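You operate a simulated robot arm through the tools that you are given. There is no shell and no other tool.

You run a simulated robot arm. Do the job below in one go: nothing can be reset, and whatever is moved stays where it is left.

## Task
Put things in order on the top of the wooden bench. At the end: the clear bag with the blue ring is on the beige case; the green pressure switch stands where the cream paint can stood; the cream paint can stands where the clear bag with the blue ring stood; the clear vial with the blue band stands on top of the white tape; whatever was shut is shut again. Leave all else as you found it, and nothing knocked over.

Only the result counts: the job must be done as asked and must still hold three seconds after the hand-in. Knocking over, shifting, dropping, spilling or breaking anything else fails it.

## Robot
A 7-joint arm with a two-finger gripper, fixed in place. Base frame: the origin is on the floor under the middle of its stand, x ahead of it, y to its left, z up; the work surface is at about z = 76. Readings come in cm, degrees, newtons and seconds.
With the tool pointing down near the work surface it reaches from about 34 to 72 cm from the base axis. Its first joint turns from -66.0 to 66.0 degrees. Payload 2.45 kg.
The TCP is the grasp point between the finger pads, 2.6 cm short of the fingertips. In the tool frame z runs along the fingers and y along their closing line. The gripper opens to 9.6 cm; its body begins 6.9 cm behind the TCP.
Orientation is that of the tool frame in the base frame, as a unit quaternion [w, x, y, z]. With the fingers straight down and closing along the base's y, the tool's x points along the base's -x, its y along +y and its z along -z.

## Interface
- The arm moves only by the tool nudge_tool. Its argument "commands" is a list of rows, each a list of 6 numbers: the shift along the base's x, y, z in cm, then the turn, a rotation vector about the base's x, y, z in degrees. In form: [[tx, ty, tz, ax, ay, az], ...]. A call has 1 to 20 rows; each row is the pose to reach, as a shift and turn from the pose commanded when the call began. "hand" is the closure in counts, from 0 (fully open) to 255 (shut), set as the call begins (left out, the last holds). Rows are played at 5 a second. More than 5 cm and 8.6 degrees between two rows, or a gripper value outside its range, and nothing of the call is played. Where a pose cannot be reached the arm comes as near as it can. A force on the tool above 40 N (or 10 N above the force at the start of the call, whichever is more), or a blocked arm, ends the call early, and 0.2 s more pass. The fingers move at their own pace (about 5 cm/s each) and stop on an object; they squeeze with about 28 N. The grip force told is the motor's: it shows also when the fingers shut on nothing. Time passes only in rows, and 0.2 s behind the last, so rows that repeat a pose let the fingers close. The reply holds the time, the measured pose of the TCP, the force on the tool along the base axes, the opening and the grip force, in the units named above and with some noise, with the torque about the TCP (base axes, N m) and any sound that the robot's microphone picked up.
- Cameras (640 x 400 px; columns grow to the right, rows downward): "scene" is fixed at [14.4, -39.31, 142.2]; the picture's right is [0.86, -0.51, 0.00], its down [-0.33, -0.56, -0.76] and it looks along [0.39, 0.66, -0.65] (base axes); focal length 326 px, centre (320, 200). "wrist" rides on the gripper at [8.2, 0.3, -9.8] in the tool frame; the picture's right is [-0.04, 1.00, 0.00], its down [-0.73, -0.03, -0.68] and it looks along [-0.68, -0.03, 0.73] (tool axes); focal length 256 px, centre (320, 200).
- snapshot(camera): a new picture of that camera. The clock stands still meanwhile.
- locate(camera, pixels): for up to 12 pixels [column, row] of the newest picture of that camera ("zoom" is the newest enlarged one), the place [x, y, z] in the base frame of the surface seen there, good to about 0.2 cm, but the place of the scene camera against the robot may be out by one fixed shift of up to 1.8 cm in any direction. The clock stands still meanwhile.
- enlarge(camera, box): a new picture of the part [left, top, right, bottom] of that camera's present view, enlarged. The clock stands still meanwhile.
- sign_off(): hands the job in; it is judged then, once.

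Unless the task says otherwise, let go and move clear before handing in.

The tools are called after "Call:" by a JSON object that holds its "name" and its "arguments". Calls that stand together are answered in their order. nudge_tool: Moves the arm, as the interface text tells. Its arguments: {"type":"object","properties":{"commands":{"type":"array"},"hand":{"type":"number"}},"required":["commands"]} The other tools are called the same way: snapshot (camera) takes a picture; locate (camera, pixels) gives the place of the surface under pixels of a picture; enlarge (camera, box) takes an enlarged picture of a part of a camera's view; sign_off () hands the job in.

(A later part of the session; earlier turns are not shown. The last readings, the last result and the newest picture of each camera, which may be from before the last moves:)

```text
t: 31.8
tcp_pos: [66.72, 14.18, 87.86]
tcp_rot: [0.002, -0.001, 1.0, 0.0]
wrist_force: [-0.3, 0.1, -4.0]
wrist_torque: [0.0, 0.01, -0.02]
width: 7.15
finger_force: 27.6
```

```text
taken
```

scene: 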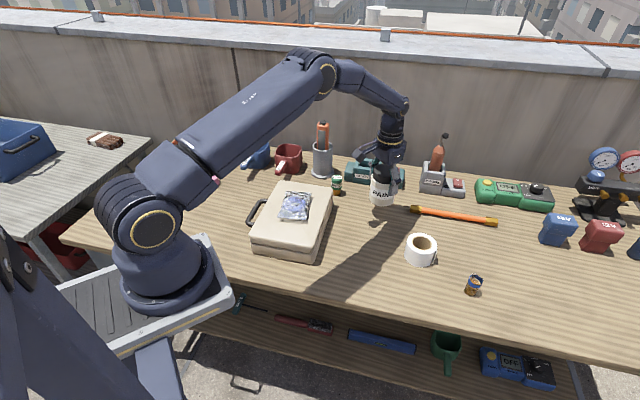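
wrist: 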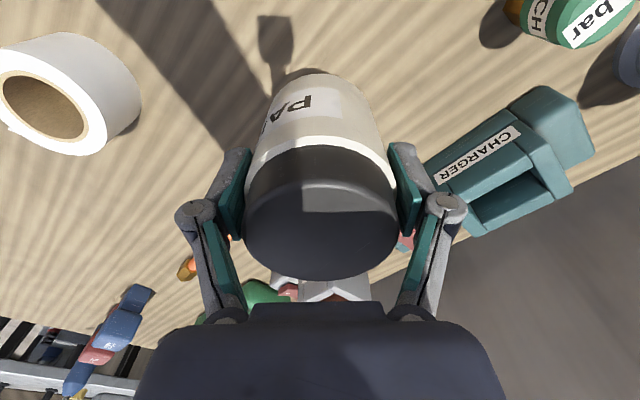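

The can hangs over the empty spot at about [66.6, 14.2] with nothing around it. I will lower it slowly and creep the last millimetres until the force shows contact.

Call:
{"name": "nudge_tool", "arguments": {"commands": [[-0.15, 0.05, -1.2, 0, 0, 0], [-0.2, 0.05, -2.4, 0, 0, 0], [-0.2, 0.05, -3.4, 0, 0, 0], [-0.2, 0.05, -4.2, 0, 0, 0], [-0.2, 0.05, -4.7, 0, 0, 0], [-0.2, 0.05, -4.9, 0, 0, 0], [-0.2, 0.05, -4.9, 0, 0, 0]]}}

Call:
{"name": "nudge_tool", "arguments": {"commands": [[0, 0, -0.1, 0, 0, 0], [0, 0, -0.2, 0, 0, 0], [0, 0, -0.2, 0, 0, 0]]}}

```text
t: 33.4
tcp_pos: [66.22, 14.31, 83.07]
tcp_rot: [0.001, 0.0, 1.0, 0.002]
wrist_force: [-0.3, 0.0, -3.6]
wrist_torque: [-0.01, 0.01, -0.01]
width: 7.12
finger_force: 27.6
```

```text
t: 34.2
tcp_pos: [66.24, 14.21, 82.91]
tcp_rot: [0.001, -0.001, 1.0, 0.002]
wrist_force: [-0.2, -0.9, -3.4]
wrist_torque: [0.01, 0.01, 0.05]
width: 7.11
finger_force: 27.9
```

The load is still about 3.5 N, so the can is not down yet at z 82.9. I will creep further down.

Call:
{"name": "nudge_tool", "arguments": {"commands": [[0.1, 0, -0.1, 0, 0, 0], [0.1, 0, -0.2, 0, 0, 0], [0.1, 0, -0.25, 0, 0, 0], [0.1, 0, -0.25, 0, 0, 0]]}}

```text
t: 35.2
tcp_pos: [66.38, 14.27, 82.65]
tcp_rot: [0.003, -0.001, 1.0, 0.0]
wrist_force: [0.3, 0.2, -4.2]
wrist_torque: [0.01, -0.04, -0.02]
width: 7.14
finger_force: 28.1
```

Call:
{"name": "nudge_tool", "arguments": {"commands": [[0, 0, -0.1, 0, 0, 0], [0, 0, -0.15, 0, 0, 0], [0, 0, -0.15, 0, 0, 0]]}}

Call:
{"name": "enlarge", "arguments": {"camera": "scene", "box": [330, 140, 450, 230]}}

```text
t: 36.0
tcp_pos: [66.33, 14.18, 82.64]
tcp_rot: [0.002, -0.001, 1.0, 0.001]
wrist_force: [-7.8, -1.9, 17.5]
wrist_torque: [-0.09, 0.25, 0.01]
width: 7.13
finger_force: 27.9
```

```text
4.44 times, centred on (390, 185) of scene
```

zoom: 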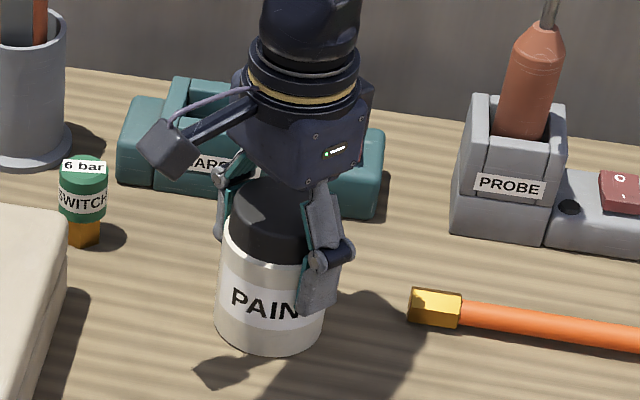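

The force now reads +17.5 N upward, so the can is down on the bench. I will ease up 0.1 cm and open.

Call:
{"name": "nudge_tool", "arguments": {"commands": [[0, 0, 0.1, 0, 0, 0], [0, 0, 0.1, 0, 0, 0]]}}

Call:
{"name": "nudge_tool", "arguments": {"commands": [[0, 0, 0, 0, 0, 0], [0, 0, 0, 0, 0, 0], [0, 0, 0, 0, 0, 0], [0, 0, 0, 0, 0, 0]], "hand": 0}}

Call:
{"name": "snapshot", "arguments": {"camera": "wrist"}}

```text
t: 36.6
tcp_pos: [66.24, 14.43, 82.66]
tcp_rot: [0.003, -0.001, 1.0, 0.002]
wrist_force: [1.6, 4.8, 8.0]
wrist_torque: [-0.1, -0.05, 0.06]
width: 7.14
finger_force: 28.3
```

```text
t: 37.6
tcp_pos: [66.29, 14.1, 82.67]
tcp_rot: [0.003, 0.0, 1.0, 0.002]
wrist_force: [-0.3, 0.3, 0.2]
wrist_torque: [0.02, -0.01, -0.01]
width: 9.61
finger_force: 0.1
```

```text
taken
```

wrist: 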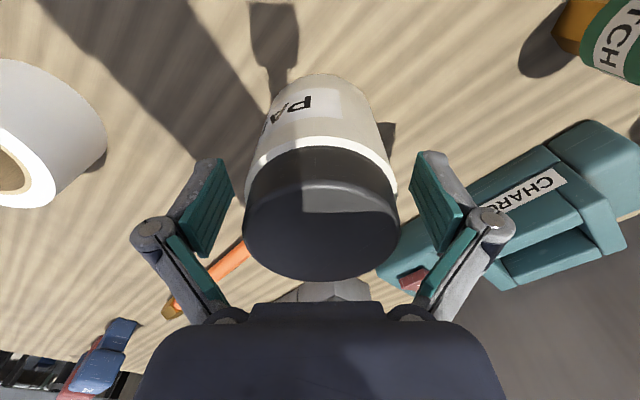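

The can stands free in its new place. I will rise straight up, then move over the switch with yaw 45 and look before descending.

Call:
{"name": "nudge_tool", "arguments": {"commands": [[0, 0, 1, 0, 0, 0], [0, 0, 3, 0, 0, 0], [0, 0, 6, 0, 0, 0], [0, 0, 9, 0, 0, 0], [0, 0, 12, 0, 0, 0], [0, 0, 15, 0, 0, 0], [-1, 2.3, 15, 0, 0, 7.5], [-2, 4.6, 15, 0, 0, 15], [-3, 6.9, 15, 0, 0, 22.5], [-4, 9.2, 15, 0, 0, 30], [-5, 11.5, 15, 0, 0, 37.5], [-6, 13.5, 15, 0, 0, 45], [-6, 13.9, 15, 0, 0, 45], [-6, 13.9, 15, 0, 0, 45]]}}

Call:
{"name": "snapshot", "arguments": {"camera": "wrist"}}

Call:
{"name": "snapshot", "arguments": {"camera": "scene"}}

```text
t: 40.6
tcp_pos: [60.25, 28.13, 97.83]
tcp_rot: [0.003, -0.384, 0.923, 0.002]
wrist_force: [0.3, -0.2, -0.2]
wrist_torque: [-0.03, 0.0, 0.02]
width: 9.6
finger_force: 0.1
```

```text
taken
```

wrist: 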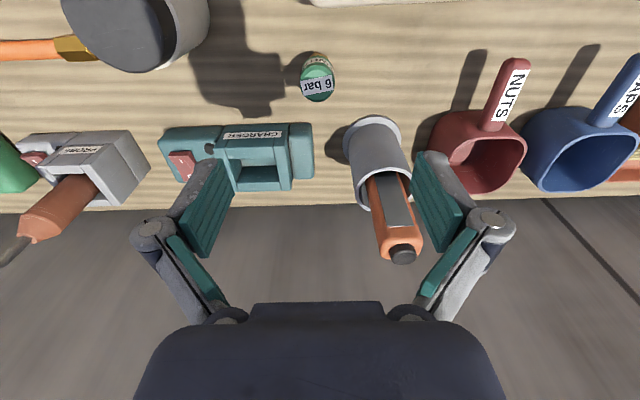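

```text
taken
```

scene: 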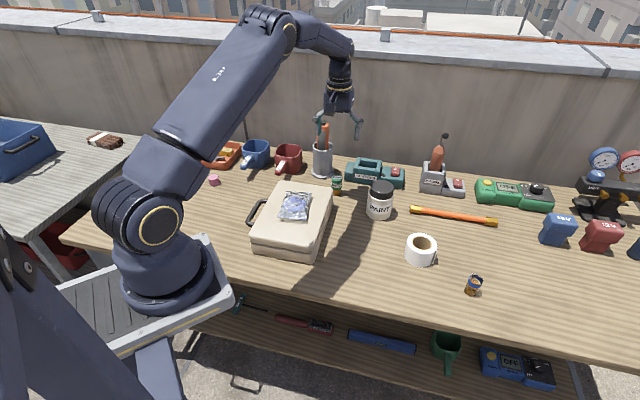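

The can stands at scene (380,200), where the bag was. The switch top is at wrist (317,86), the cup at (380,160) and the screwdriver handle top at (403,252). I will measure the clearances.

Call:
{"name": "locate", "arguments": {"camera": "wrist", "pixels": [[317, 86], [303, 84], [332, 84], [317, 72], [317, 98], [403, 255], [385, 222], [352, 160], [408, 160], [375, 120], [312, 150], [312, 178]]}}

Call:
{"name": "enlarge", "arguments": {"camera": "wrist", "box": [270, 40, 430, 160]}}

```text
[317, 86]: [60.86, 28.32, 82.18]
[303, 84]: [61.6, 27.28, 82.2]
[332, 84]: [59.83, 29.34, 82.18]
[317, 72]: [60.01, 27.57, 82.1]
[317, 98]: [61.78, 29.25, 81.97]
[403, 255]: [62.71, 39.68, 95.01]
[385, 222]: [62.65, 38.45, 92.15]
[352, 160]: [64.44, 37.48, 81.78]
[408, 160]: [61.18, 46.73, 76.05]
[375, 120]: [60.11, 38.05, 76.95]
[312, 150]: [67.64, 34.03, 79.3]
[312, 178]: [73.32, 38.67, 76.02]
```

```text
3.33 times, centred on (350, 100) of wrist
```

zoom: 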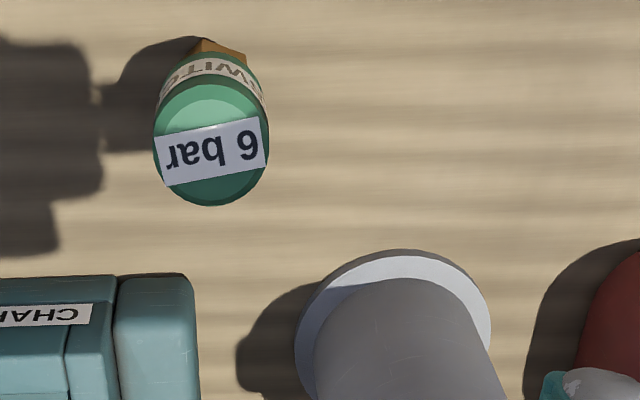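

The switch axis is at about [60.6, 28.2], and the screwdriver handle at [62.7, 39.7] leaves room for the hand. I will lower to just above the switch and recheck the centring.

Call:
{"name": "nudge_tool", "arguments": {"commands": [[0.2, 0, -3, 0, 0, 0], [0.35, 0, -6, 0, 0, 0], [0.35, 0, -8.5, 0, 0, 0], [0.35, 0, -10.5, 0, 0, 0], [0.35, 0, -11.5, 0, 0, 0], [0.35, 0, -11.5, 0, 0, 0]]}}

Call:
{"name": "snapshot", "arguments": {"camera": "wrist"}}

Call:
{"name": "locate", "arguments": {"camera": "wrist", "pixels": [[318, 130], [295, 130], [340, 130]]}}

```text
t: 42.0
tcp_pos: [60.53, 28.17, 86.15]
tcp_rot: [0.002, -0.383, 0.924, 0.002]
wrist_force: [0.5, 0.5, -0.2]
wrist_torque: [0.0, 0.0, 0.0]
width: 9.61
finger_force: 0.1
```

```text
taken
```

wrist: 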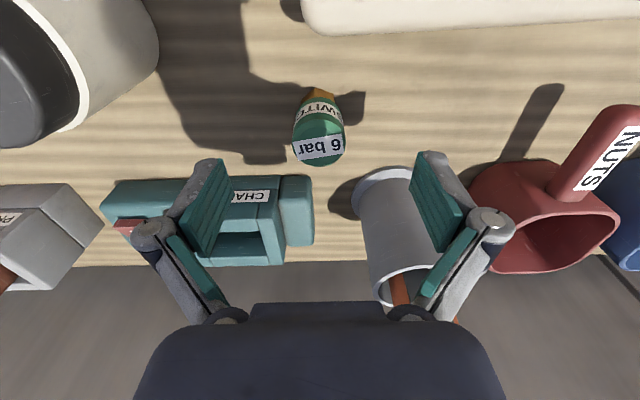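

```text
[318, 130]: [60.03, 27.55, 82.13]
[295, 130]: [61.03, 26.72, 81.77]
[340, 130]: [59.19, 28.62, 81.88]
```

The switch top centre, about (319,140), lies almost exactly under the grasp point, whose projection at that height is near (321,144). I will descend to z 80.5 and close.

Call:
{"name": "nudge_tool", "arguments": {"commands": [[0.05, -0.05, -1.5, 0, 0, 0], [0.05, -0.05, -3, 0, 0, 0], [0.05, -0.05, -4.5, 0, 0, 0], [0.05, -0.05, -5.6, 0, 0, 0], [0.05, -0.05, -5.6, 0, 0, 0]]}}

Call:
{"name": "snapshot", "arguments": {"camera": "wrist"}}

```text
t: 43.2
tcp_pos: [60.56, 28.14, 80.57]
tcp_rot: [0.002, -0.384, 0.923, 0.001]
wrist_force: [0.0, -0.2, 0.2]
wrist_torque: [0.02, 0.02, 0.02]
width: 9.59
finger_force: 0.1
```

```text
taken
```

wrist: 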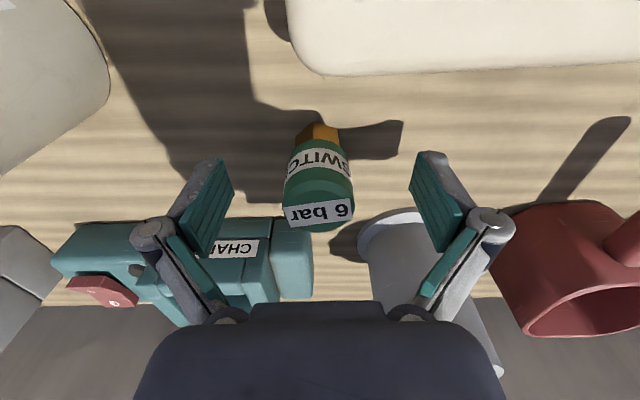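

The switch stands centred between the pads with no contact. I will close in steps so that it is not knocked.

Call:
{"name": "nudge_tool", "arguments": {"commands": [[0, 0, 0, 0, 0, 0], [0, 0, 0, 0, 0, 0], [0, 0, 0, 0, 0, 0]], "hand": 150}}

Call:
{"name": "nudge_tool", "arguments": {"commands": [[0, 0, 0, 0, 0, 0], [0, 0, 0, 0, 0, 0], [0, 0, 0, 0, 0, 0], [0, 0, 0, 0, 0, 0]], "hand": 255}}

Call:
{"name": "snapshot", "arguments": {"camera": "wrist"}}

```text
t: 44.0
tcp_pos: [60.59, 28.16, 80.64]
tcp_rot: [0.003, -0.384, 0.923, 0.001]
wrist_force: [0.2, 0.4, 0.1]
wrist_torque: [-0.03, -0.01, -0.03]
width: 3.97
finger_force: 0.1
```

```text
t: 45.0
tcp_pos: [60.56, 28.11, 80.49]
tcp_rot: [0.002, -0.384, 0.923, 0.001]
wrist_force: [0.5, -0.3, 1.4]
wrist_torque: [0.01, 0.02, 0.0]
width: 3.27
finger_force: 27.8
```

```text
taken
```

wrist: 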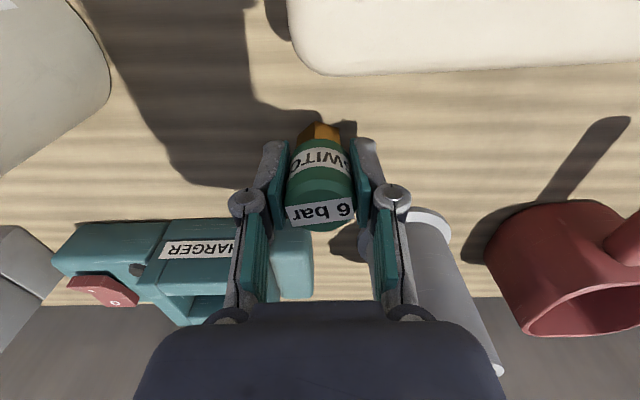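

The switch is held at 3.27 cm with 28 N and looks upright. I will lift it straight up and check.

Call:
{"name": "nudge_tool", "arguments": {"commands": [[0, 0, 0.5, 0, 0, 0], [0, 0, 1.5, 0, 0, 0], [0, 0, 3, 0, 0, 0], [0, 0, 5, 0, 0, 0], [0, 0, 7, 0, 0, 0], [0, 0, 9, 0, 0, 0], [0, 0, 11, 0, 0, 0], [0, 0, 12, 0, 0, 0], [0, 0, 12, 0, 0, 0]]}}

Call:
{"name": "snapshot", "arguments": {"camera": "wrist"}}

Call:
{"name": "enlarge", "arguments": {"camera": "scene", "box": [280, 100, 440, 230]}}

```text
t: 47.0
tcp_pos: [60.72, 27.99, 92.45]
tcp_rot: [0.002, -0.384, 0.923, 0.002]
wrist_force: [-0.2, -0.1, -1.6]
wrist_torque: [0.0, -0.03, -0.02]
width: 3.3
finger_force: 28.2
```

```text
taken
```

wrist: 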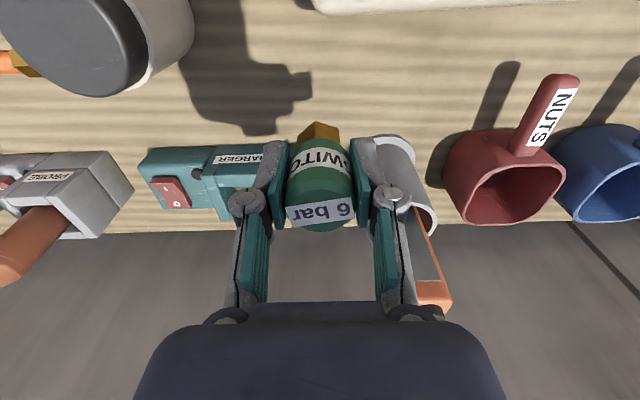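

```text
3.08 times, centred on (360, 165) of scene
```

zoom: 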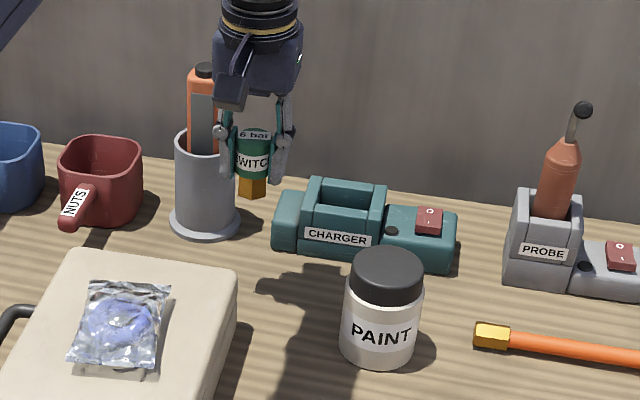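

The switch came up straight and clear. I will carry it over to the can's old spot, [50.7, 4.35], turning back to yaw 0 on the way.

Call:
{"name": "nudge_tool", "arguments": {"commands": [[-0.6, -1.4, 0, 0, 0, 0], [-1.5, -3.6, 0, 0, 0, -3], [-2.5, -6, 0, 0, 0, -8], [-3.5, -8.4, 0, 0, 0, -13], [-4.5, -10.8, 0, 0, 0, -18], [-5.5, -13.2, 0, 0, 0, -23], [-6.5, -15.6, 0, 0, 0, -28], [-7.5, -18, 0, 0, 0, -33], [-8.4, -20.2, 0, 0, 0, -38], [-9.2, -22, 0, 0, 0, -42], [-9.9, -23.7, 0, 0, 0, -45], [-9.9, -23.7, 0, 0, 0, -45], [-9.9, -23.7, 0, 0, 0, -45]]}}

Call:
{"name": "snapshot", "arguments": {"camera": "wrist"}}

Call:
{"name": "snapshot", "arguments": {"camera": "scene"}}

```text
t: 49.8
tcp_pos: [50.61, 4.4, 92.49]
tcp_rot: [0.002, 0.0, 1.0, 0.001]
wrist_force: [0.5, -0.6, -1.8]
wrist_torque: [0.0, -0.01, -0.01]
width: 3.28
finger_force: 27.9
```

```text
taken
```

wrist: 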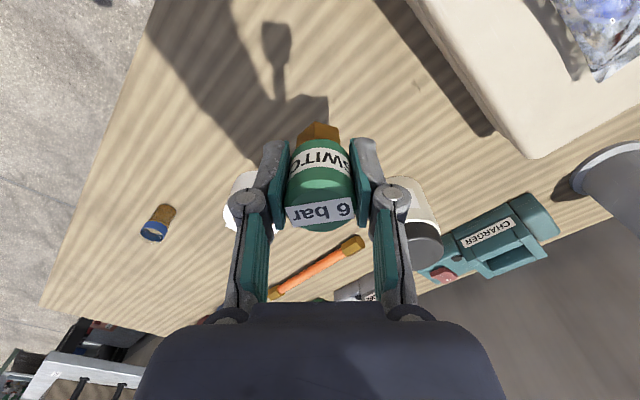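

```text
taken
```

scene: 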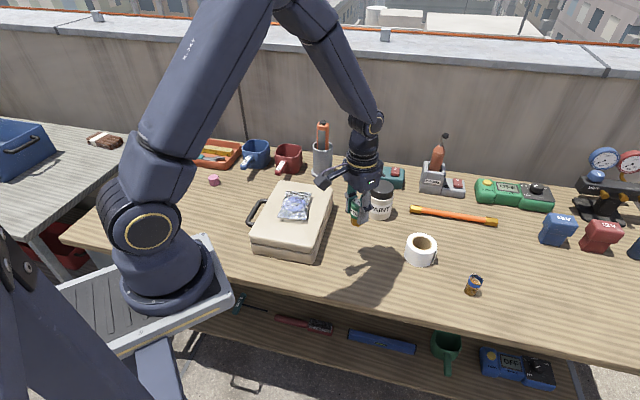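

The switch is over the empty spot at [50.6, 4.4] and upright. I will lower it to just above contact height (the pick was at z 80.5), then creep down.

Call:
{"name": "nudge_tool", "arguments": {"commands": [[0.05, 0, -2, 0, 0, 0], [0.05, 0, -4, 0, 0, 0], [0.05, 0, -6, 0, 0, 0], [0.05, 0, -8, 0, 0, 0], [0.05, 0, -9.5, 0, 0, 0], [0.05, 0, -10.7, 0, 0, 0], [0.05, 0, -11.4, 0, 0, 0], [0.05, 0, -11.6, 0, 0, 0], [0.05, 0, -11.6, 0, 0, 0]]}}

Call:
{"name": "nudge_tool", "arguments": {"commands": [[0, 0, -0.1, 0, 0, 0], [0, 0, -0.2, 0, 0, 0], [0, 0, -0.2, 0, 0, 0]]}}

```text
t: 51.8
tcp_pos: [50.89, 4.42, 81.07]
tcp_rot: [0.003, -0.001, 1.0, 0.001]
wrist_force: [-0.2, 0.9, -0.6]
wrist_torque: [0.07, 0.01, 0.03]
width: 3.26
finger_force: 27.9
```

```text
t: 52.6
tcp_pos: [50.91, 4.49, 80.87]
tcp_rot: [0.002, -0.001, 1.0, 0.001]
wrist_force: [-0.8, -0.7, -2.4]
wrist_torque: [-0.01, -0.02, 0.0]
width: 3.25
finger_force: 28.0
```

The load is still about -2.4 N with no contact at z 80.9. I will creep down further.

Call:
{"name": "nudge_tool", "arguments": {"commands": [[-0.1, -0.05, -0.1, 0, 0, 0], [-0.1, -0.05, -0.2, 0, 0, 0], [-0.1, -0.05, -0.2, 0, 0, 0]]}}

Call:
{"name": "nudge_tool", "arguments": {"commands": [[0, 0, -0.1, 0, 0, 0], [0, 0, -0.1, 0, 0, 0]]}}

```text
t: 53.4
tcp_pos: [50.83, 4.36, 80.56]
tcp_rot: [0.002, -0.001, 1.0, 0.001]
wrist_force: [-3.6, -1.2, 7.3]
wrist_torque: [-0.05, 0.03, -0.03]
width: 3.27
finger_force: 27.6
```

```text
t: 54.0
tcp_pos: [50.71, 4.32, 80.57]
tcp_rot: [0.004, 0.0, 1.0, 0.001]
wrist_force: [-4.6, -3.4, 23.0]
wrist_torque: [-0.11, 0.09, -0.15]
width: 3.25
finger_force: 27.9
```

The force is now +23 N, so the switch is down on the bench. I will ease up slightly and open part way.

Call:
{"name": "nudge_tool", "arguments": {"commands": [[0, 0, 0.12, 0, 0, 0], [0, 0, 0.12, 0, 0, 0]]}}

Call:
{"name": "nudge_tool", "arguments": {"commands": [[0, 0, 0, 0, 0, 0], [0, 0, 0, 0, 0, 0], [0, 0, 0, 0, 0, 0], [0, 0, 0, 0, 0, 0]], "hand": 90}}

Call:
{"name": "snapshot", "arguments": {"camera": "wrist"}}

```text
t: 54.6
tcp_pos: [50.73, 4.39, 80.47]
tcp_rot: [0.003, -0.001, 1.0, 0.001]
wrist_force: [3.4, -1.7, 7.8]
wrist_torque: [-0.1, -0.22, -0.05]
width: 3.23
finger_force: 28.1
```

```text
t: 55.6
tcp_pos: [50.82, 4.32, 80.43]
tcp_rot: [0.003, -0.001, 1.0, 0.001]
wrist_force: [0.0, 0.7, -0.2]
wrist_torque: [-0.03, -0.01, -0.01]
width: 6.19
finger_force: 0.2
```

```text
taken
```

wrist: 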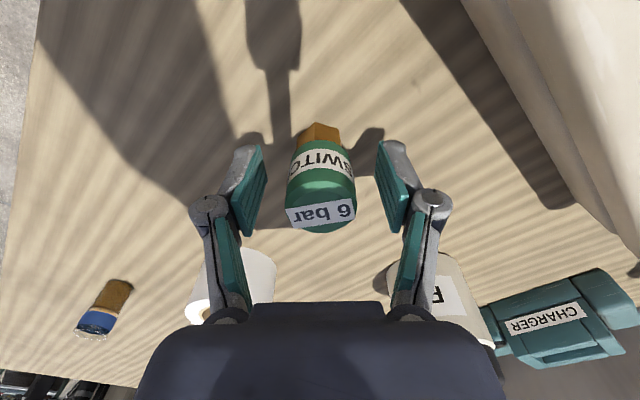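

The switch stands free and upright between the open fingers. I will rise straight up and move to where the wrist camera sees the tape and the vial.

Call:
{"name": "nudge_tool", "arguments": {"commands": [[0, 0, 1, 0, 0, 0], [0, 0, 3, 0, 0, 0], [0, 0, 6, 0, 0, 0], [0, 0, 9, 0, 0, 0], [0, 0, 12, 0, 0, 0], [0, -3, 14, 0, 0, 0], [0, -6.5, 14.5, 0, 0, 0], [0, -10, 14.5, 0, 0, 0], [0, -13, 14.5, 0, 0, 0], [0, -14.5, 14.5, 0, 0, 0], [0, -14.5, 14.5, 0, 0, 0]]}}

Call:
{"name": "snapshot", "arguments": {"camera": "wrist"}}

Call:
{"name": "snapshot", "arguments": {"camera": "scene"}}

```text
t: 58.0
tcp_pos: [50.81, -10.05, 94.86]
tcp_rot: [0.002, -0.001, 1.0, 0.001]
wrist_force: [0.5, -0.7, 0.8]
wrist_torque: [0.06, 0.02, 0.03]
width: 6.2
finger_force: 0.0
```

```text
taken
```

wrist: 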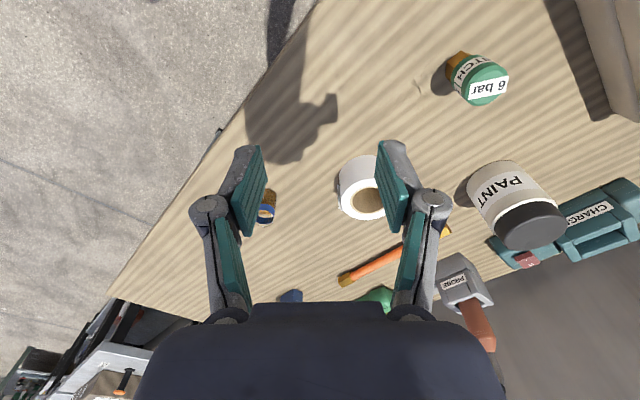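

```text
taken
```

scene: 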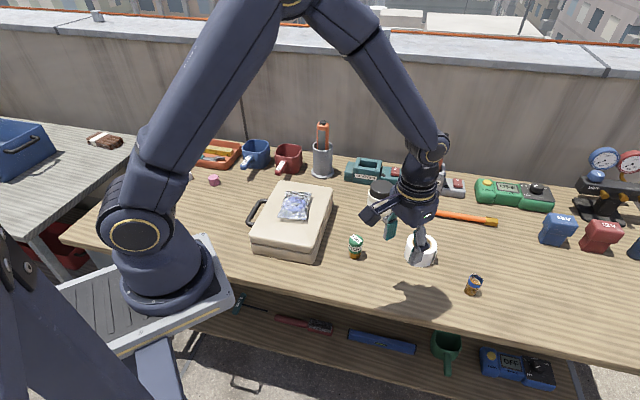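

The switch stands at scene (355,247), where the can was. The fingers partly hide the tape and vial, so I will open them fully and move in a little to measure both.

Call:
{"name": "nudge_tool", "arguments": {"commands": [[0, -0.5, -2, 0, 0, 0], [0, -0.5, -4, 0, 0, 0], [0, -0.5, -4, 0, 0, 0]], "hand": 0}}

Call:
{"name": "enlarge", "arguments": {"camera": "wrist", "box": [230, 140, 430, 270]}}

```text
t: 58.8
tcp_pos: [50.76, -10.75, 90.94]
tcp_rot: [0.003, -0.001, 1.0, 0.001]
wrist_force: [-0.2, 0.2, -0.1]
wrist_torque: [0.03, 0.0, 0.01]
width: 9.61
finger_force: 0.1
```

```text
3.08 times, centred on (330, 205) of wrist
```

zoom: 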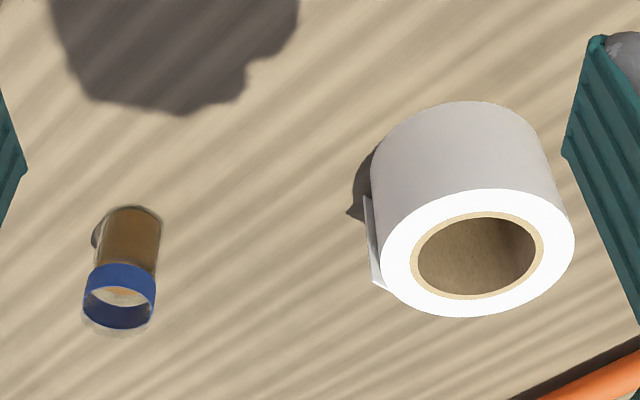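

The tape has an open hole (zoom columns 417–535) wider than the vial (about 60 px), so the vial must stand on the tape's ring, not over the hole. I will measure both precisely.

Call:
{"name": "locate", "arguments": {"camera": "zoom", "pixels": [[385, 253], [570, 245], [478, 193], [478, 312], [413, 256], [541, 248], [478, 213], [478, 298], [395, 260], [555, 247], [478, 203], [478, 306]]}}

Call:
{"name": "locate", "arguments": {"camera": "zoom", "pixels": [[118, 282], [118, 318], [85, 290], [155, 290], [90, 300], [150, 300], [130, 240], [108, 240], [156, 240], [118, 270], [130, 210], [200, 300]]}}

Call:
{"name": "enlarge", "arguments": {"camera": "wrist", "box": [245, 195, 295, 255]}}

```text
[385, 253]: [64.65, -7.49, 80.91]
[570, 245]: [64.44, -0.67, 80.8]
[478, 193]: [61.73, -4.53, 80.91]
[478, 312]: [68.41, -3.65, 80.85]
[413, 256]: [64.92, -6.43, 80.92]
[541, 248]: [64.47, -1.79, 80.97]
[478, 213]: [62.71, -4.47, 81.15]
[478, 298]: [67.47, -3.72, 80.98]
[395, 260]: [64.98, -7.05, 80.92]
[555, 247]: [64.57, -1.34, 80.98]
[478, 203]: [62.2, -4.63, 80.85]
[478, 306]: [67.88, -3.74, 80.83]
```

```text
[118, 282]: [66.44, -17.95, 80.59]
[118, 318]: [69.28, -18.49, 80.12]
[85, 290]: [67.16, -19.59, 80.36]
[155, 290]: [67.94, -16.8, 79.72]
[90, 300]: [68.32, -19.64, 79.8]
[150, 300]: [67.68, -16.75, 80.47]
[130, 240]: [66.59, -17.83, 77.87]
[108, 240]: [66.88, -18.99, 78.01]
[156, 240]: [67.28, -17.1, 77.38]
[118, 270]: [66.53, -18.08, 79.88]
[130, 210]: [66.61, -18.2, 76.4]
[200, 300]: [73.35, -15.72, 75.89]
```

```text
6.67 times, centred on (270, 225) of wrist
```

zoom: 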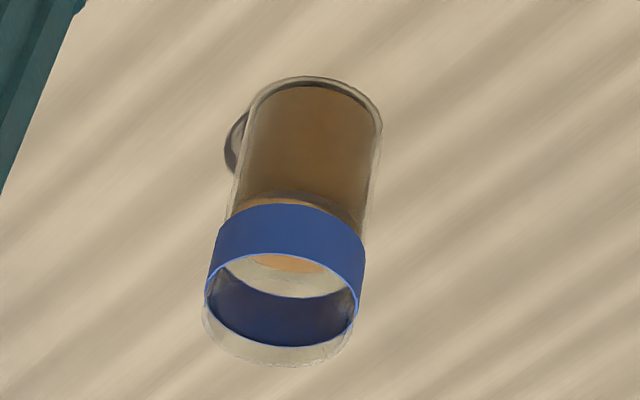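

The tape's centre is [65.1, -4.1], its outer radius 3.5, hole radius about 2.05 and top at z 81.0. The vial is centred near [67.95, -18.15] with radius about 1.4 and its rim near z 81. I will go over the vial and look again before lowering.

Call:
{"name": "nudge_tool", "arguments": {"commands": [[3, -1.3, 0, 0, 0, 0], [6.5, -2.8, 0, 0, 0, 0], [10, -4.3, 0, 0, 0, 0], [13, -5.6, 0, 0, 0, 0], [15.5, -6.7, 0, 0, 0, 0], [17.2, -7.4, 0, 0, 0, 0], [17.2, -7.4, 0, 0, 0, 0]]}}

Call:
{"name": "snapshot", "arguments": {"camera": "wrist"}}

Call:
{"name": "enlarge", "arguments": {"camera": "wrist", "box": [270, 50, 370, 150]}}

```text
t: 60.4
tcp_pos: [67.93, -18.09, 91.04]
tcp_rot: [0.002, -0.001, 1.0, 0.001]
wrist_force: [0.6, 0.3, 0.1]
wrist_torque: [-0.01, -0.02, 0.06]
width: 9.61
finger_force: 0.1
```

```text
taken
```

wrist: 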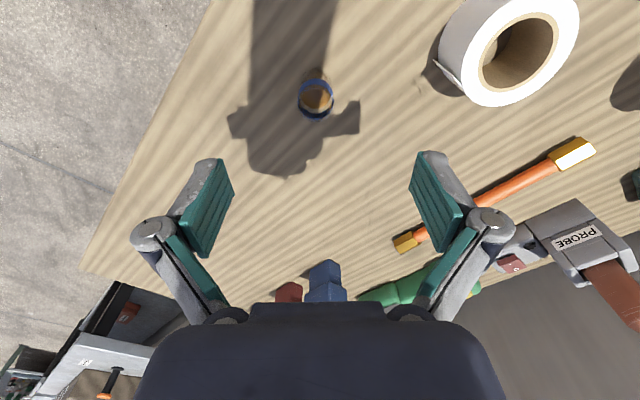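

```text
4.00 times, centred on (320, 100) of wrist
```

zoom: 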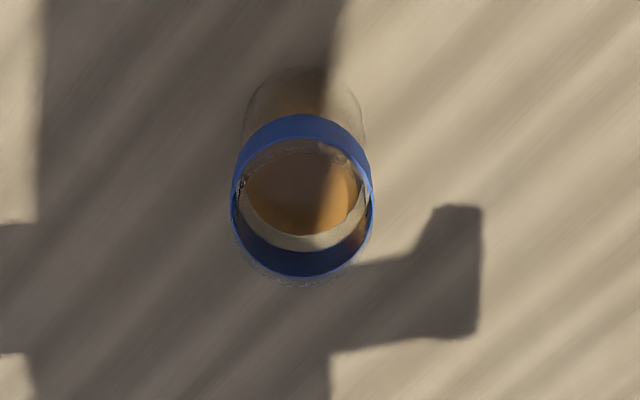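

The vial's band centre is at wrist (315.5,101) against the grasp axis at about (320.4,102), so it lies about 0.35 cm to the -y side. I will confirm this by locating the band rim.

Call:
{"name": "locate", "arguments": {"camera": "zoom", "pixels": [[234, 195], [371, 195], [302, 120], [302, 272], [240, 215], [367, 215], [302, 135], [302, 205], [250, 240], [350, 245]]}}

Call:
{"name": "locate", "arguments": {"camera": "wrist", "pixels": [[302, 99], [330, 99], [450, 40], [575, 30], [520, 100], [515, 88], [465, 95], [548, 30]]}}

```text
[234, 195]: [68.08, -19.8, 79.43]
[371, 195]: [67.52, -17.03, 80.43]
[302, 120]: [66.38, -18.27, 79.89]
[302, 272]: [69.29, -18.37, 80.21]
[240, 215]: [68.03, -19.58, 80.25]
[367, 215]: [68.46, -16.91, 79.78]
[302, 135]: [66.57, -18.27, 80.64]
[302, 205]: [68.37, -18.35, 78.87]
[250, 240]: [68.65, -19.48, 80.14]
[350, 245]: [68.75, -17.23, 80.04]
```

```text
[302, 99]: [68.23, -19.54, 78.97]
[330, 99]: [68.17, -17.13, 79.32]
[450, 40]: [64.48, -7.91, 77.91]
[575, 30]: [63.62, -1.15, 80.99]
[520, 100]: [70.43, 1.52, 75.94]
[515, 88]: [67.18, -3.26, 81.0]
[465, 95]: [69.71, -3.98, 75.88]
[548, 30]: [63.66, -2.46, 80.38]
```

The vial's centre is [67.95, -18.35] with radius about 1.45. I will shift 0.28 cm in -y and lower to just above its rim.

Call:
{"name": "nudge_tool", "arguments": {"commands": [[0, -0.28, -1.5, 0, 0, 0], [0, -0.28, -3, 0, 0, 0], [0, -0.28, -4.5, 0, 0, 0], [0, -0.28, -5.5, 0, 0, 0], [0, -0.28, -6, 0, 0, 0], [0, -0.28, -6, 0, 0, 0]]}}

Call:
{"name": "snapshot", "arguments": {"camera": "wrist"}}

```text
t: 61.8
tcp_pos: [67.89, -18.17, 85.19]
tcp_rot: [0.003, 0.0, 1.0, 0.001]
wrist_force: [0.1, 0.3, -0.5]
wrist_torque: [0.01, -0.01, -0.01]
width: 9.62
finger_force: 0.0
```

```text
taken
```

wrist: 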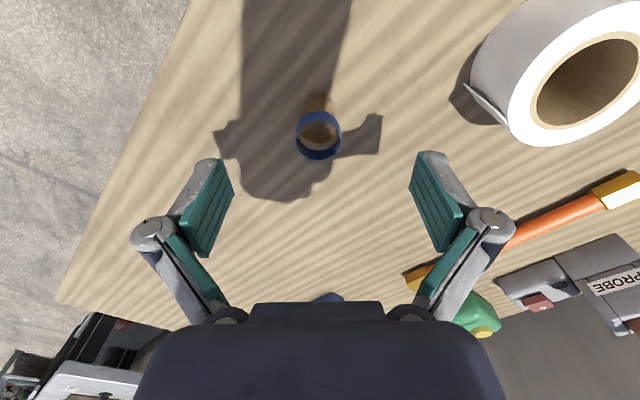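

The vial's band is now at columns 296–341, centred on 318.5, within about 0.1 cm of the grasp axis. I will descend to z 79.8 and check.

Call:
{"name": "nudge_tool", "arguments": {"commands": [[0, -0.1, -1.2, 0, 0, 0], [0, -0.1, -2.4, 0, 0, 0], [0, -0.1, -3.6, 0, 0, 0], [0, -0.1, -4.6, 0, 0, 0], [0, -0.1, -5.3, 0, 0, 0], [0, -0.1, -5.3, 0, 0, 0]]}}

Call:
{"name": "snapshot", "arguments": {"camera": "wrist"}}

Call:
{"name": "enlarge", "arguments": {"camera": "wrist", "box": [220, 110, 420, 240]}}

```text
t: 63.2
tcp_pos: [67.96, -18.39, 79.82]
tcp_rot: [0.003, -0.001, 1.0, 0.001]
wrist_force: [0.1, -1.5, 0.1]
wrist_torque: [0.01, -0.01, -0.01]
width: 9.61
finger_force: 0.1
```

```text
taken
```

wrist: 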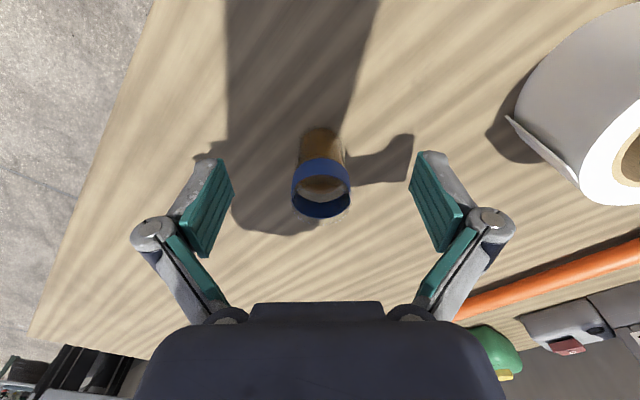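

```text
3.08 times, centred on (320, 175) of wrist
```

zoom: 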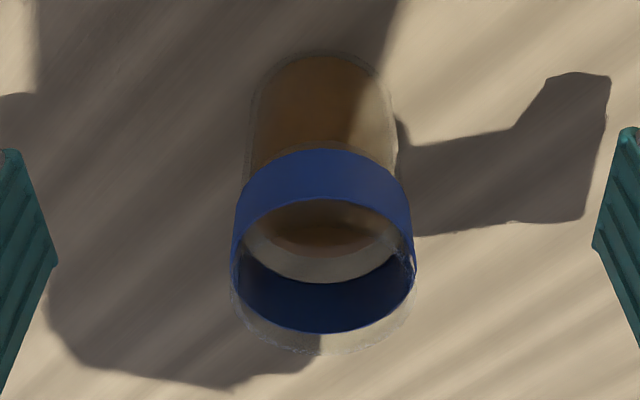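

The vial is centred between the pads (zoom columns 232–415). I will close to 3.3 cm first, then in small steps to grip it gently.

Call:
{"name": "nudge_tool", "arguments": {"commands": [[0, 0, 0, 0, 0, 0], [0, 0, 0, 0, 0, 0], [0, 0, 0, 0, 0, 0], [0, 0, 0, 0, 0, 0]], "hand": 168}}

Call:
{"name": "nudge_tool", "arguments": {"commands": [[0, 0, 0, 0, 0, 0], [0, 0, 0, 0, 0, 0]], "hand": 174}}

Call:
{"name": "nudge_tool", "arguments": {"commands": [[0, 0, 0, 0, 0, 0], [0, 0, 0, 0, 0, 0]], "hand": 178}}

Call:
{"name": "nudge_tool", "arguments": {"commands": [[0, 0, 0, 0, 0, 0], [0, 0, 0, 0, 0, 0]], "hand": 181}}

```text
t: 64.2
tcp_pos: [67.82, -18.47, 79.77]
tcp_rot: [0.003, -0.001, 1.0, 0.001]
wrist_force: [-0.6, -0.1, 0.1]
wrist_torque: [-0.01, 0.02, 0.03]
width: 3.26
finger_force: 0.0
```

```text
t: 64.8
tcp_pos: [67.92, -18.38, 79.74]
tcp_rot: [0.003, -0.001, 1.0, 0.001]
wrist_force: [0.6, 0.3, 0.0]
wrist_torque: [-0.03, 0.01, 0.01]
width: 3.05
finger_force: 0.1
```

```text
t: 65.4
tcp_pos: [67.87, -18.43, 79.86]
tcp_rot: [0.003, 0.0, 1.0, 0.001]
wrist_force: [-0.2, 0.0, -0.5]
wrist_torque: [-0.01, -0.01, -0.01]
width: 2.89
finger_force: 0.0
```

```text
t: 66.0
tcp_pos: [67.96, -18.49, 79.86]
tcp_rot: [0.003, -0.001, 1.0, 0.001]
wrist_force: [0.5, 0.0, -0.1]
wrist_torque: [0.01, 0.0, -0.05]
width: 2.81
finger_force: 0.0
```

No grip force shows yet at 2.81 cm, so the vial is a bit narrower. I will keep closing in small steps.

Call:
{"name": "nudge_tool", "arguments": {"commands": [[0, 0, 0, 0, 0, 0], [0, 0, 0, 0, 0, 0]], "hand": 184}}

Call:
{"name": "nudge_tool", "arguments": {"commands": [[0, 0, 0, 0, 0, 0], [0, 0, 0, 0, 0, 0]], "hand": 187}}

Call:
{"name": "snapshot", "arguments": {"camera": "wrist"}}

```text
t: 66.6
tcp_pos: [67.96, -18.4, 79.8]
tcp_rot: [0.003, 0.0, 1.0, 0.001]
wrist_force: [-0.4, 0.1, 0.4]
wrist_torque: [-0.02, -0.01, 0.02]
width: 2.76
finger_force: 1.2
```

```text
t: 67.2
tcp_pos: [67.87, -18.4, 79.83]
tcp_rot: [0.003, -0.001, 1.0, 0.0]
wrist_force: [0.6, 0.3, 0.1]
wrist_torque: [0.01, 0.02, -0.01]
width: 2.65
finger_force: 0.4
```

```text
taken
```

wrist: 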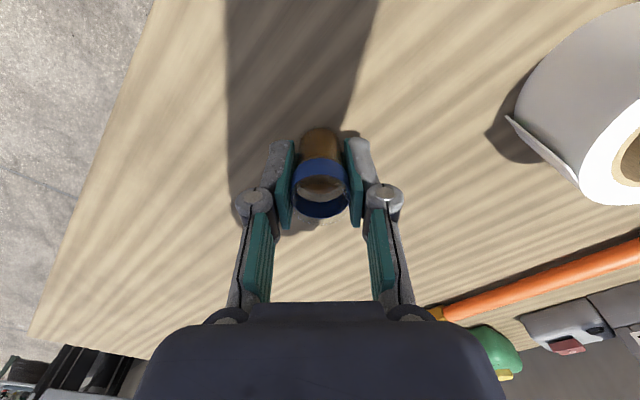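

The pads are now right at the vial (opening 2.65 cm), with barely any force. I will step further until the grip force rises.

Call:
{"name": "nudge_tool", "arguments": {"commands": [[0, 0, 0, 0, 0, 0], [0, 0, 0, 0, 0, 0]], "hand": 190}}

Call:
{"name": "nudge_tool", "arguments": {"commands": [[0, 0, 0, 0, 0, 0], [0, 0, 0, 0, 0, 0]], "hand": 194}}

Call:
{"name": "enlarge", "arguments": {"camera": "wrist", "box": [250, 110, 390, 240]}}

```text
t: 67.8
tcp_pos: [68.01, -18.43, 79.98]
tcp_rot: [0.003, -0.001, 1.0, 0.001]
wrist_force: [0.4, 0.0, -0.1]
wrist_torque: [-0.01, -0.01, 0.04]
width: 2.6
finger_force: 28.0
```

```text
t: 68.4
tcp_pos: [67.89, -18.46, 79.86]
tcp_rot: [0.003, 0.0, 1.0, 0.001]
wrist_force: [-0.9, -0.2, -0.6]
wrist_torque: [-0.01, -0.07, 0.04]
width: 2.62
finger_force: 28.3
```

```text
3.08 times, centred on (320, 175) of wrist
```

zoom: 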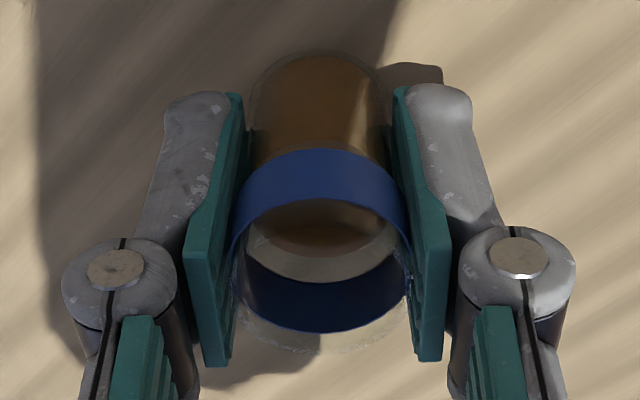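

The vial is held at 2.6 cm with 28 N and upright. I will lift it slowly and smoothly because it holds liquid.

Call:
{"name": "nudge_tool", "arguments": {"commands": [[0, 0, 0.2, 0, 0, 0], [0, 0, 0.6, 0, 0, 0], [0, 0, 1.2, 0, 0, 0], [0, 0, 2, 0, 0, 0], [0, 0, 2.9, 0, 0, 0], [0, 0, 3.8, 0, 0, 0], [0, 0, 4.7, 0, 0, 0], [0, 0, 5.6, 0, 0, 0], [0, 0, 6.5, 0, 0, 0], [0, 0, 7.3, 0, 0, 0], [0, 0, 8, 0, 0, 0], [0, 0, 8.5, 0, 0, 0], [0, 0, 8.8, 0, 0, 0], [0, 0, 9, 0, 0, 0], [0, 0, 9, 0, 0, 0]], "hand": 255}}

Call:
{"name": "snapshot", "arguments": {"camera": "wrist"}}

Call:
{"name": "enlarge", "arguments": {"camera": "scene", "box": [390, 190, 530, 310]}}

```text
t: 71.6
tcp_pos: [67.97, -18.5, 88.81]
tcp_rot: [0.002, -0.001, 1.0, 0.001]
wrist_force: [0.4, 0.2, 0.2]
wrist_torque: [0.03, -0.03, 0.0]
width: 2.63
finger_force: 28.3
```

```text
taken
```

wrist: 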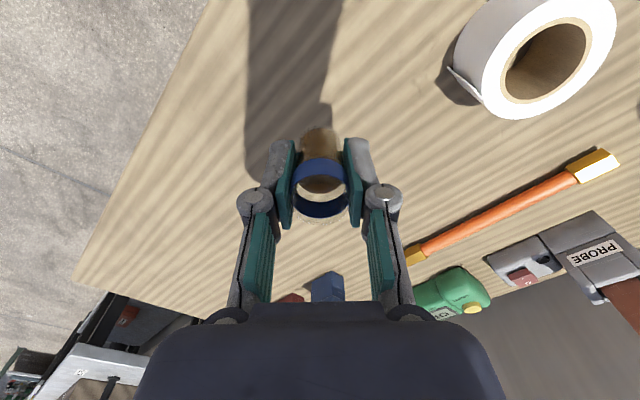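

```text
3.33 times, centred on (460, 250) of scene
```

zoom: 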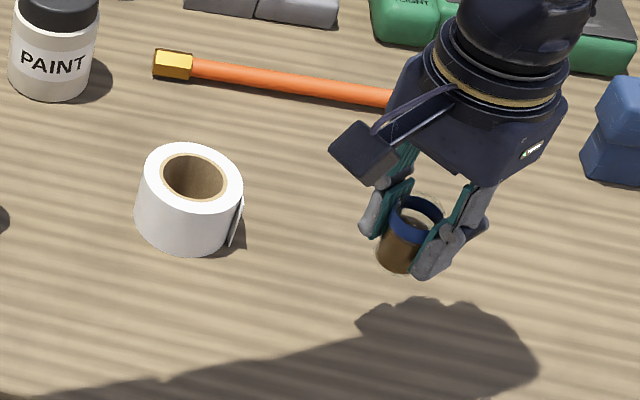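

The vial is up, level and secure. I will carry it slowly to above the +y side of the tape's ring, at about [65.1, -1.3].

Call:
{"name": "nudge_tool", "arguments": {"commands": [[-0.07, 0.4, 0, 0, 0, 0], [-0.2, 1.2, 0, 0, 0, 0], [-0.4, 2.4, 0, 0, 0, 0], [-0.63, 3.8, 0, 0, 0, 0], [-0.87, 5.2, 0, 0, 0, 0], [-1.1, 6.6, 0, 0, 0, 0], [-1.34, 8, 0, 0, 0, 0], [-1.57, 9.4, 0, 0, 0, 0], [-1.8, 10.8, 0, 0, 0, 0], [-2.04, 12.2, 0, 0, 0, 0], [-2.26, 13.5, 0, 0, 0, 0], [-2.47, 14.8, 0, 0, 0, 0], [-2.65, 15.9, 0, 0, 0, 0], [-2.78, 16.6, 0, 0, 0, 0], [-2.85, 17, 0, 0, 0, 0], [-2.87, 17.17, 0, 0, 0, 0], [-2.87, 17.17, 0, 0, 0, 0]]}}

Call:
{"name": "snapshot", "arguments": {"camera": "wrist"}}

Call:
{"name": "enlarge", "arguments": {"camera": "scene", "box": [350, 170, 490, 290]}}

```text
t: 75.2
tcp_pos: [65.06, -1.27, 88.96]
tcp_rot: [0.003, -0.001, 1.0, 0.001]
wrist_force: [0.6, 0.1, 0.3]
wrist_torque: [-0.04, -0.02, 0.05]
width: 2.6
finger_force: 27.6
```

```text
taken
```

wrist: 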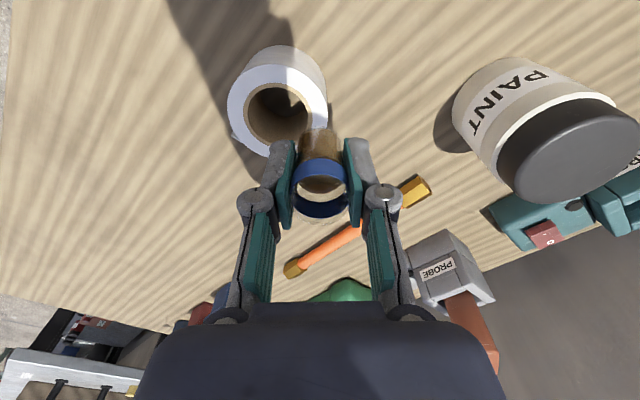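

```text
3.33 times, centred on (420, 230) of scene
```

zoom: 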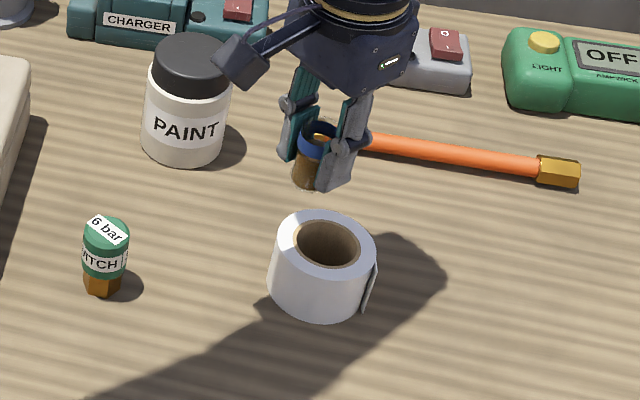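

The vial is over the ring's +y side. I will re-measure the tape in this view to set the final placement.

Call:
{"name": "enlarge", "arguments": {"camera": "wrist", "box": [215, 35, 355, 165]}}

Call:
{"name": "locate", "arguments": {"camera": "wrist", "pixels": [[231, 108], [323, 108], [247, 108], [309, 108], [278, 68], [270, 150], [316, 108], [316, 120], [239, 115], [305, 95], [312, 95], [320, 95]]}}

```text
3.08 times, centred on (285, 100) of wrist
```

zoom: 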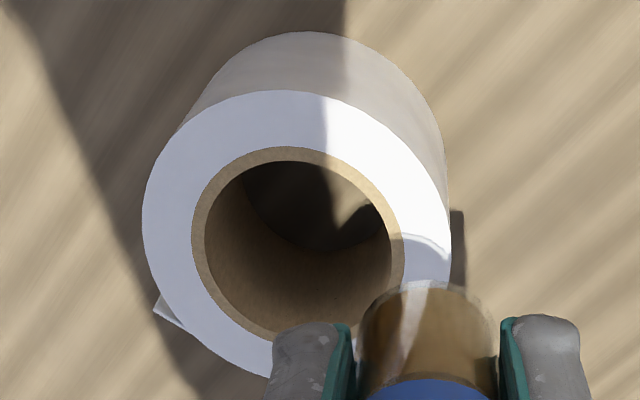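

```text
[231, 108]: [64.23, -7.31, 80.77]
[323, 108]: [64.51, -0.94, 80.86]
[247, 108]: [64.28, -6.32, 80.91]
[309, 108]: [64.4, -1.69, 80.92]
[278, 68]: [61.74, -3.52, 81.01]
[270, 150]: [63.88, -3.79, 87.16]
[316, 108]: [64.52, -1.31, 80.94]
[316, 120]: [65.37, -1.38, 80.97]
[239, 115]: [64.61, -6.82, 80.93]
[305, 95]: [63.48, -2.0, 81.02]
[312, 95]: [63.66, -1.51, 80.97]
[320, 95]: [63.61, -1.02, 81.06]
```

The ring on the +y side runs from y -2.0 to y -0.65, so its middle is at y -1.33; the vial's bottom should touch at TCP z of about 84.9. I will lower slowly to z 85.2 and check.

Call:
{"name": "nudge_tool", "arguments": {"commands": [[0, -0.05, -0.4, 0, 0, 0], [0, -0.05, -1, 0, 0, 0], [0, -0.05, -1.7, 0, 0, 0], [0, -0.05, -2.4, 0, 0, 0], [0, -0.05, -3, 0, 0, 0], [0, -0.05, -3.4, 0, 0, 0], [0, -0.05, -3.6, 0, 0, 0], [0, -0.05, -3.6, 0, 0, 0]]}}

Call:
{"name": "snapshot", "arguments": {"camera": "wrist"}}

Call:
{"name": "enlarge", "arguments": {"camera": "wrist", "box": [200, 60, 400, 240]}}

Call:
{"name": "enlarge", "arguments": {"camera": "scene", "box": [380, 190, 460, 280]}}

```text
t: 77.0
tcp_pos: [64.97, -1.32, 85.13]
tcp_rot: [0.002, -0.001, 1.0, 0.001]
wrist_force: [0.9, 0.6, -0.5]
wrist_torque: [-0.02, 0.02, 0.01]
width: 2.64
finger_force: 27.7
```

```text
taken
```

wrist: 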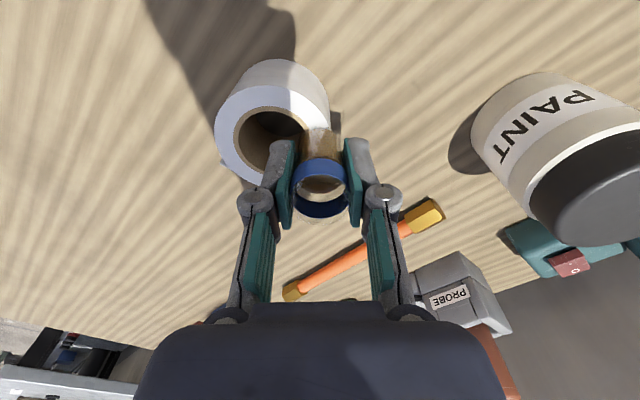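

```text
2.22 times, centred on (300, 150) of wrist
```

zoom: 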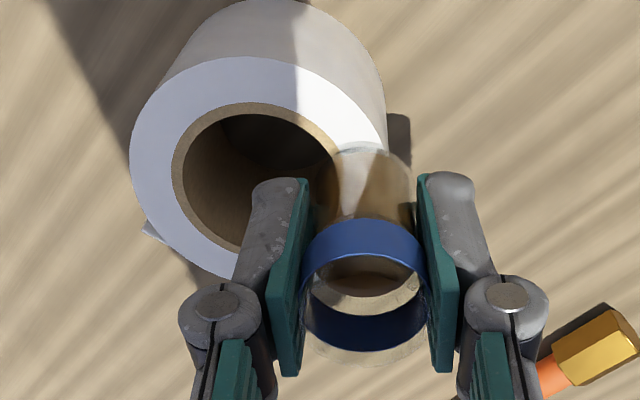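

```text
4.44 times, centred on (420, 235) of scene
```

zoom: 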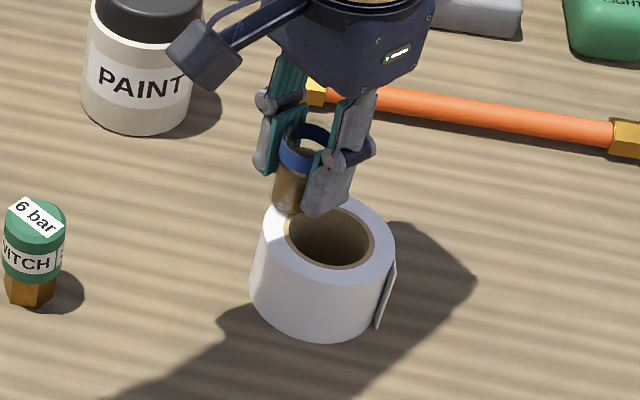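

The vial's base now sits just over the middle of the ring on both views. I will creep down in 0.1 cm steps until the force shows contact.

Call:
{"name": "nudge_tool", "arguments": {"commands": [[0.05, 0, -0.08, 0, 0, 0], [0.05, 0, -0.15, 0, 0, 0], [0.05, 0, -0.15, 0, 0, 0]]}}

Call:
{"name": "nudge_tool", "arguments": {"commands": [[0, 0, -0.08, 0, 0, 0], [0, 0, -0.08, 0, 0, 0]]}}

```text
t: 77.8
tcp_pos: [64.95, -1.34, 85.01]
tcp_rot: [0.003, -0.001, 1.0, 0.001]
wrist_force: [0.1, 0.4, 0.0]
wrist_torque: [-0.03, 0.0, -0.03]
width: 2.6
finger_force: 27.7
```

```text
t: 78.4
tcp_pos: [64.98, -1.3, 85.03]
tcp_rot: [0.002, 0.0, 1.0, 0.001]
wrist_force: [0.2, -0.8, 0.2]
wrist_torque: [0.0, 0.01, 0.01]
width: 2.64
finger_force: 27.7
```

Call:
{"name": "nudge_tool", "arguments": {"commands": [[0, 0, -0.08, 0, 0, 0], [0, 0, -0.08, 0, 0, 0]]}}

Call:
{"name": "nudge_tool", "arguments": {"commands": [[0, 0, -0.08, 0, 0, 0], [0, 0, -0.08, 0, 0, 0]]}}

```text
t: 79.0
tcp_pos: [64.99, -1.42, 84.76]
tcp_rot: [0.003, 0.0, 1.0, 0.001]
wrist_force: [-0.2, -0.3, -0.5]
wrist_torque: [0.0, -0.01, -0.02]
width: 2.6
finger_force: 27.8
```

```text
t: 79.6
tcp_pos: [65.17, -1.33, 84.95]
tcp_rot: [0.002, -0.001, 1.0, 0.001]
wrist_force: [-1.2, -0.1, 1.6]
wrist_torque: [0.0, 0.04, 0.01]
width: 2.63
finger_force: 27.8
```

A first small upward force of 1.6 N shows at z about 84.85, close to the expected contact. One more small step will confirm it.

Call:
{"name": "nudge_tool", "arguments": {"commands": [[0, 0, -0.06, 0, 0, 0], [0, 0, -0.06, 0, 0, 0]]}}

Call:
{"name": "enlarge", "arguments": {"camera": "scene", "box": [390, 200, 450, 270]}}

```text
t: 80.2
tcp_pos: [65.09, -1.36, 84.82]
tcp_rot: [0.002, 0.0, 1.0, 0.001]
wrist_force: [-1.0, -0.6, 7.9]
wrist_torque: [0.0, 0.14, -0.01]
width: 2.6
finger_force: 28.0
```

```text
5.71 times, centred on (420, 235) of scene
```

zoom: 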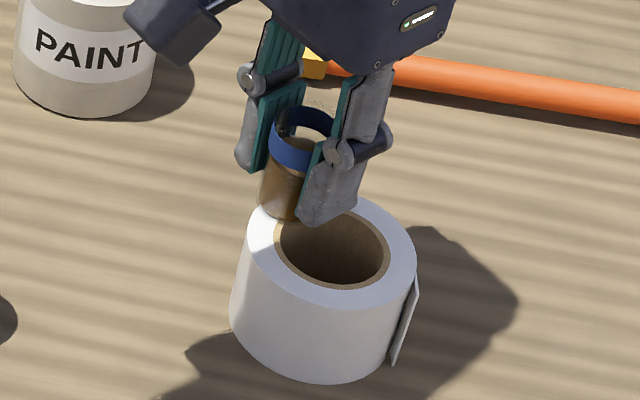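

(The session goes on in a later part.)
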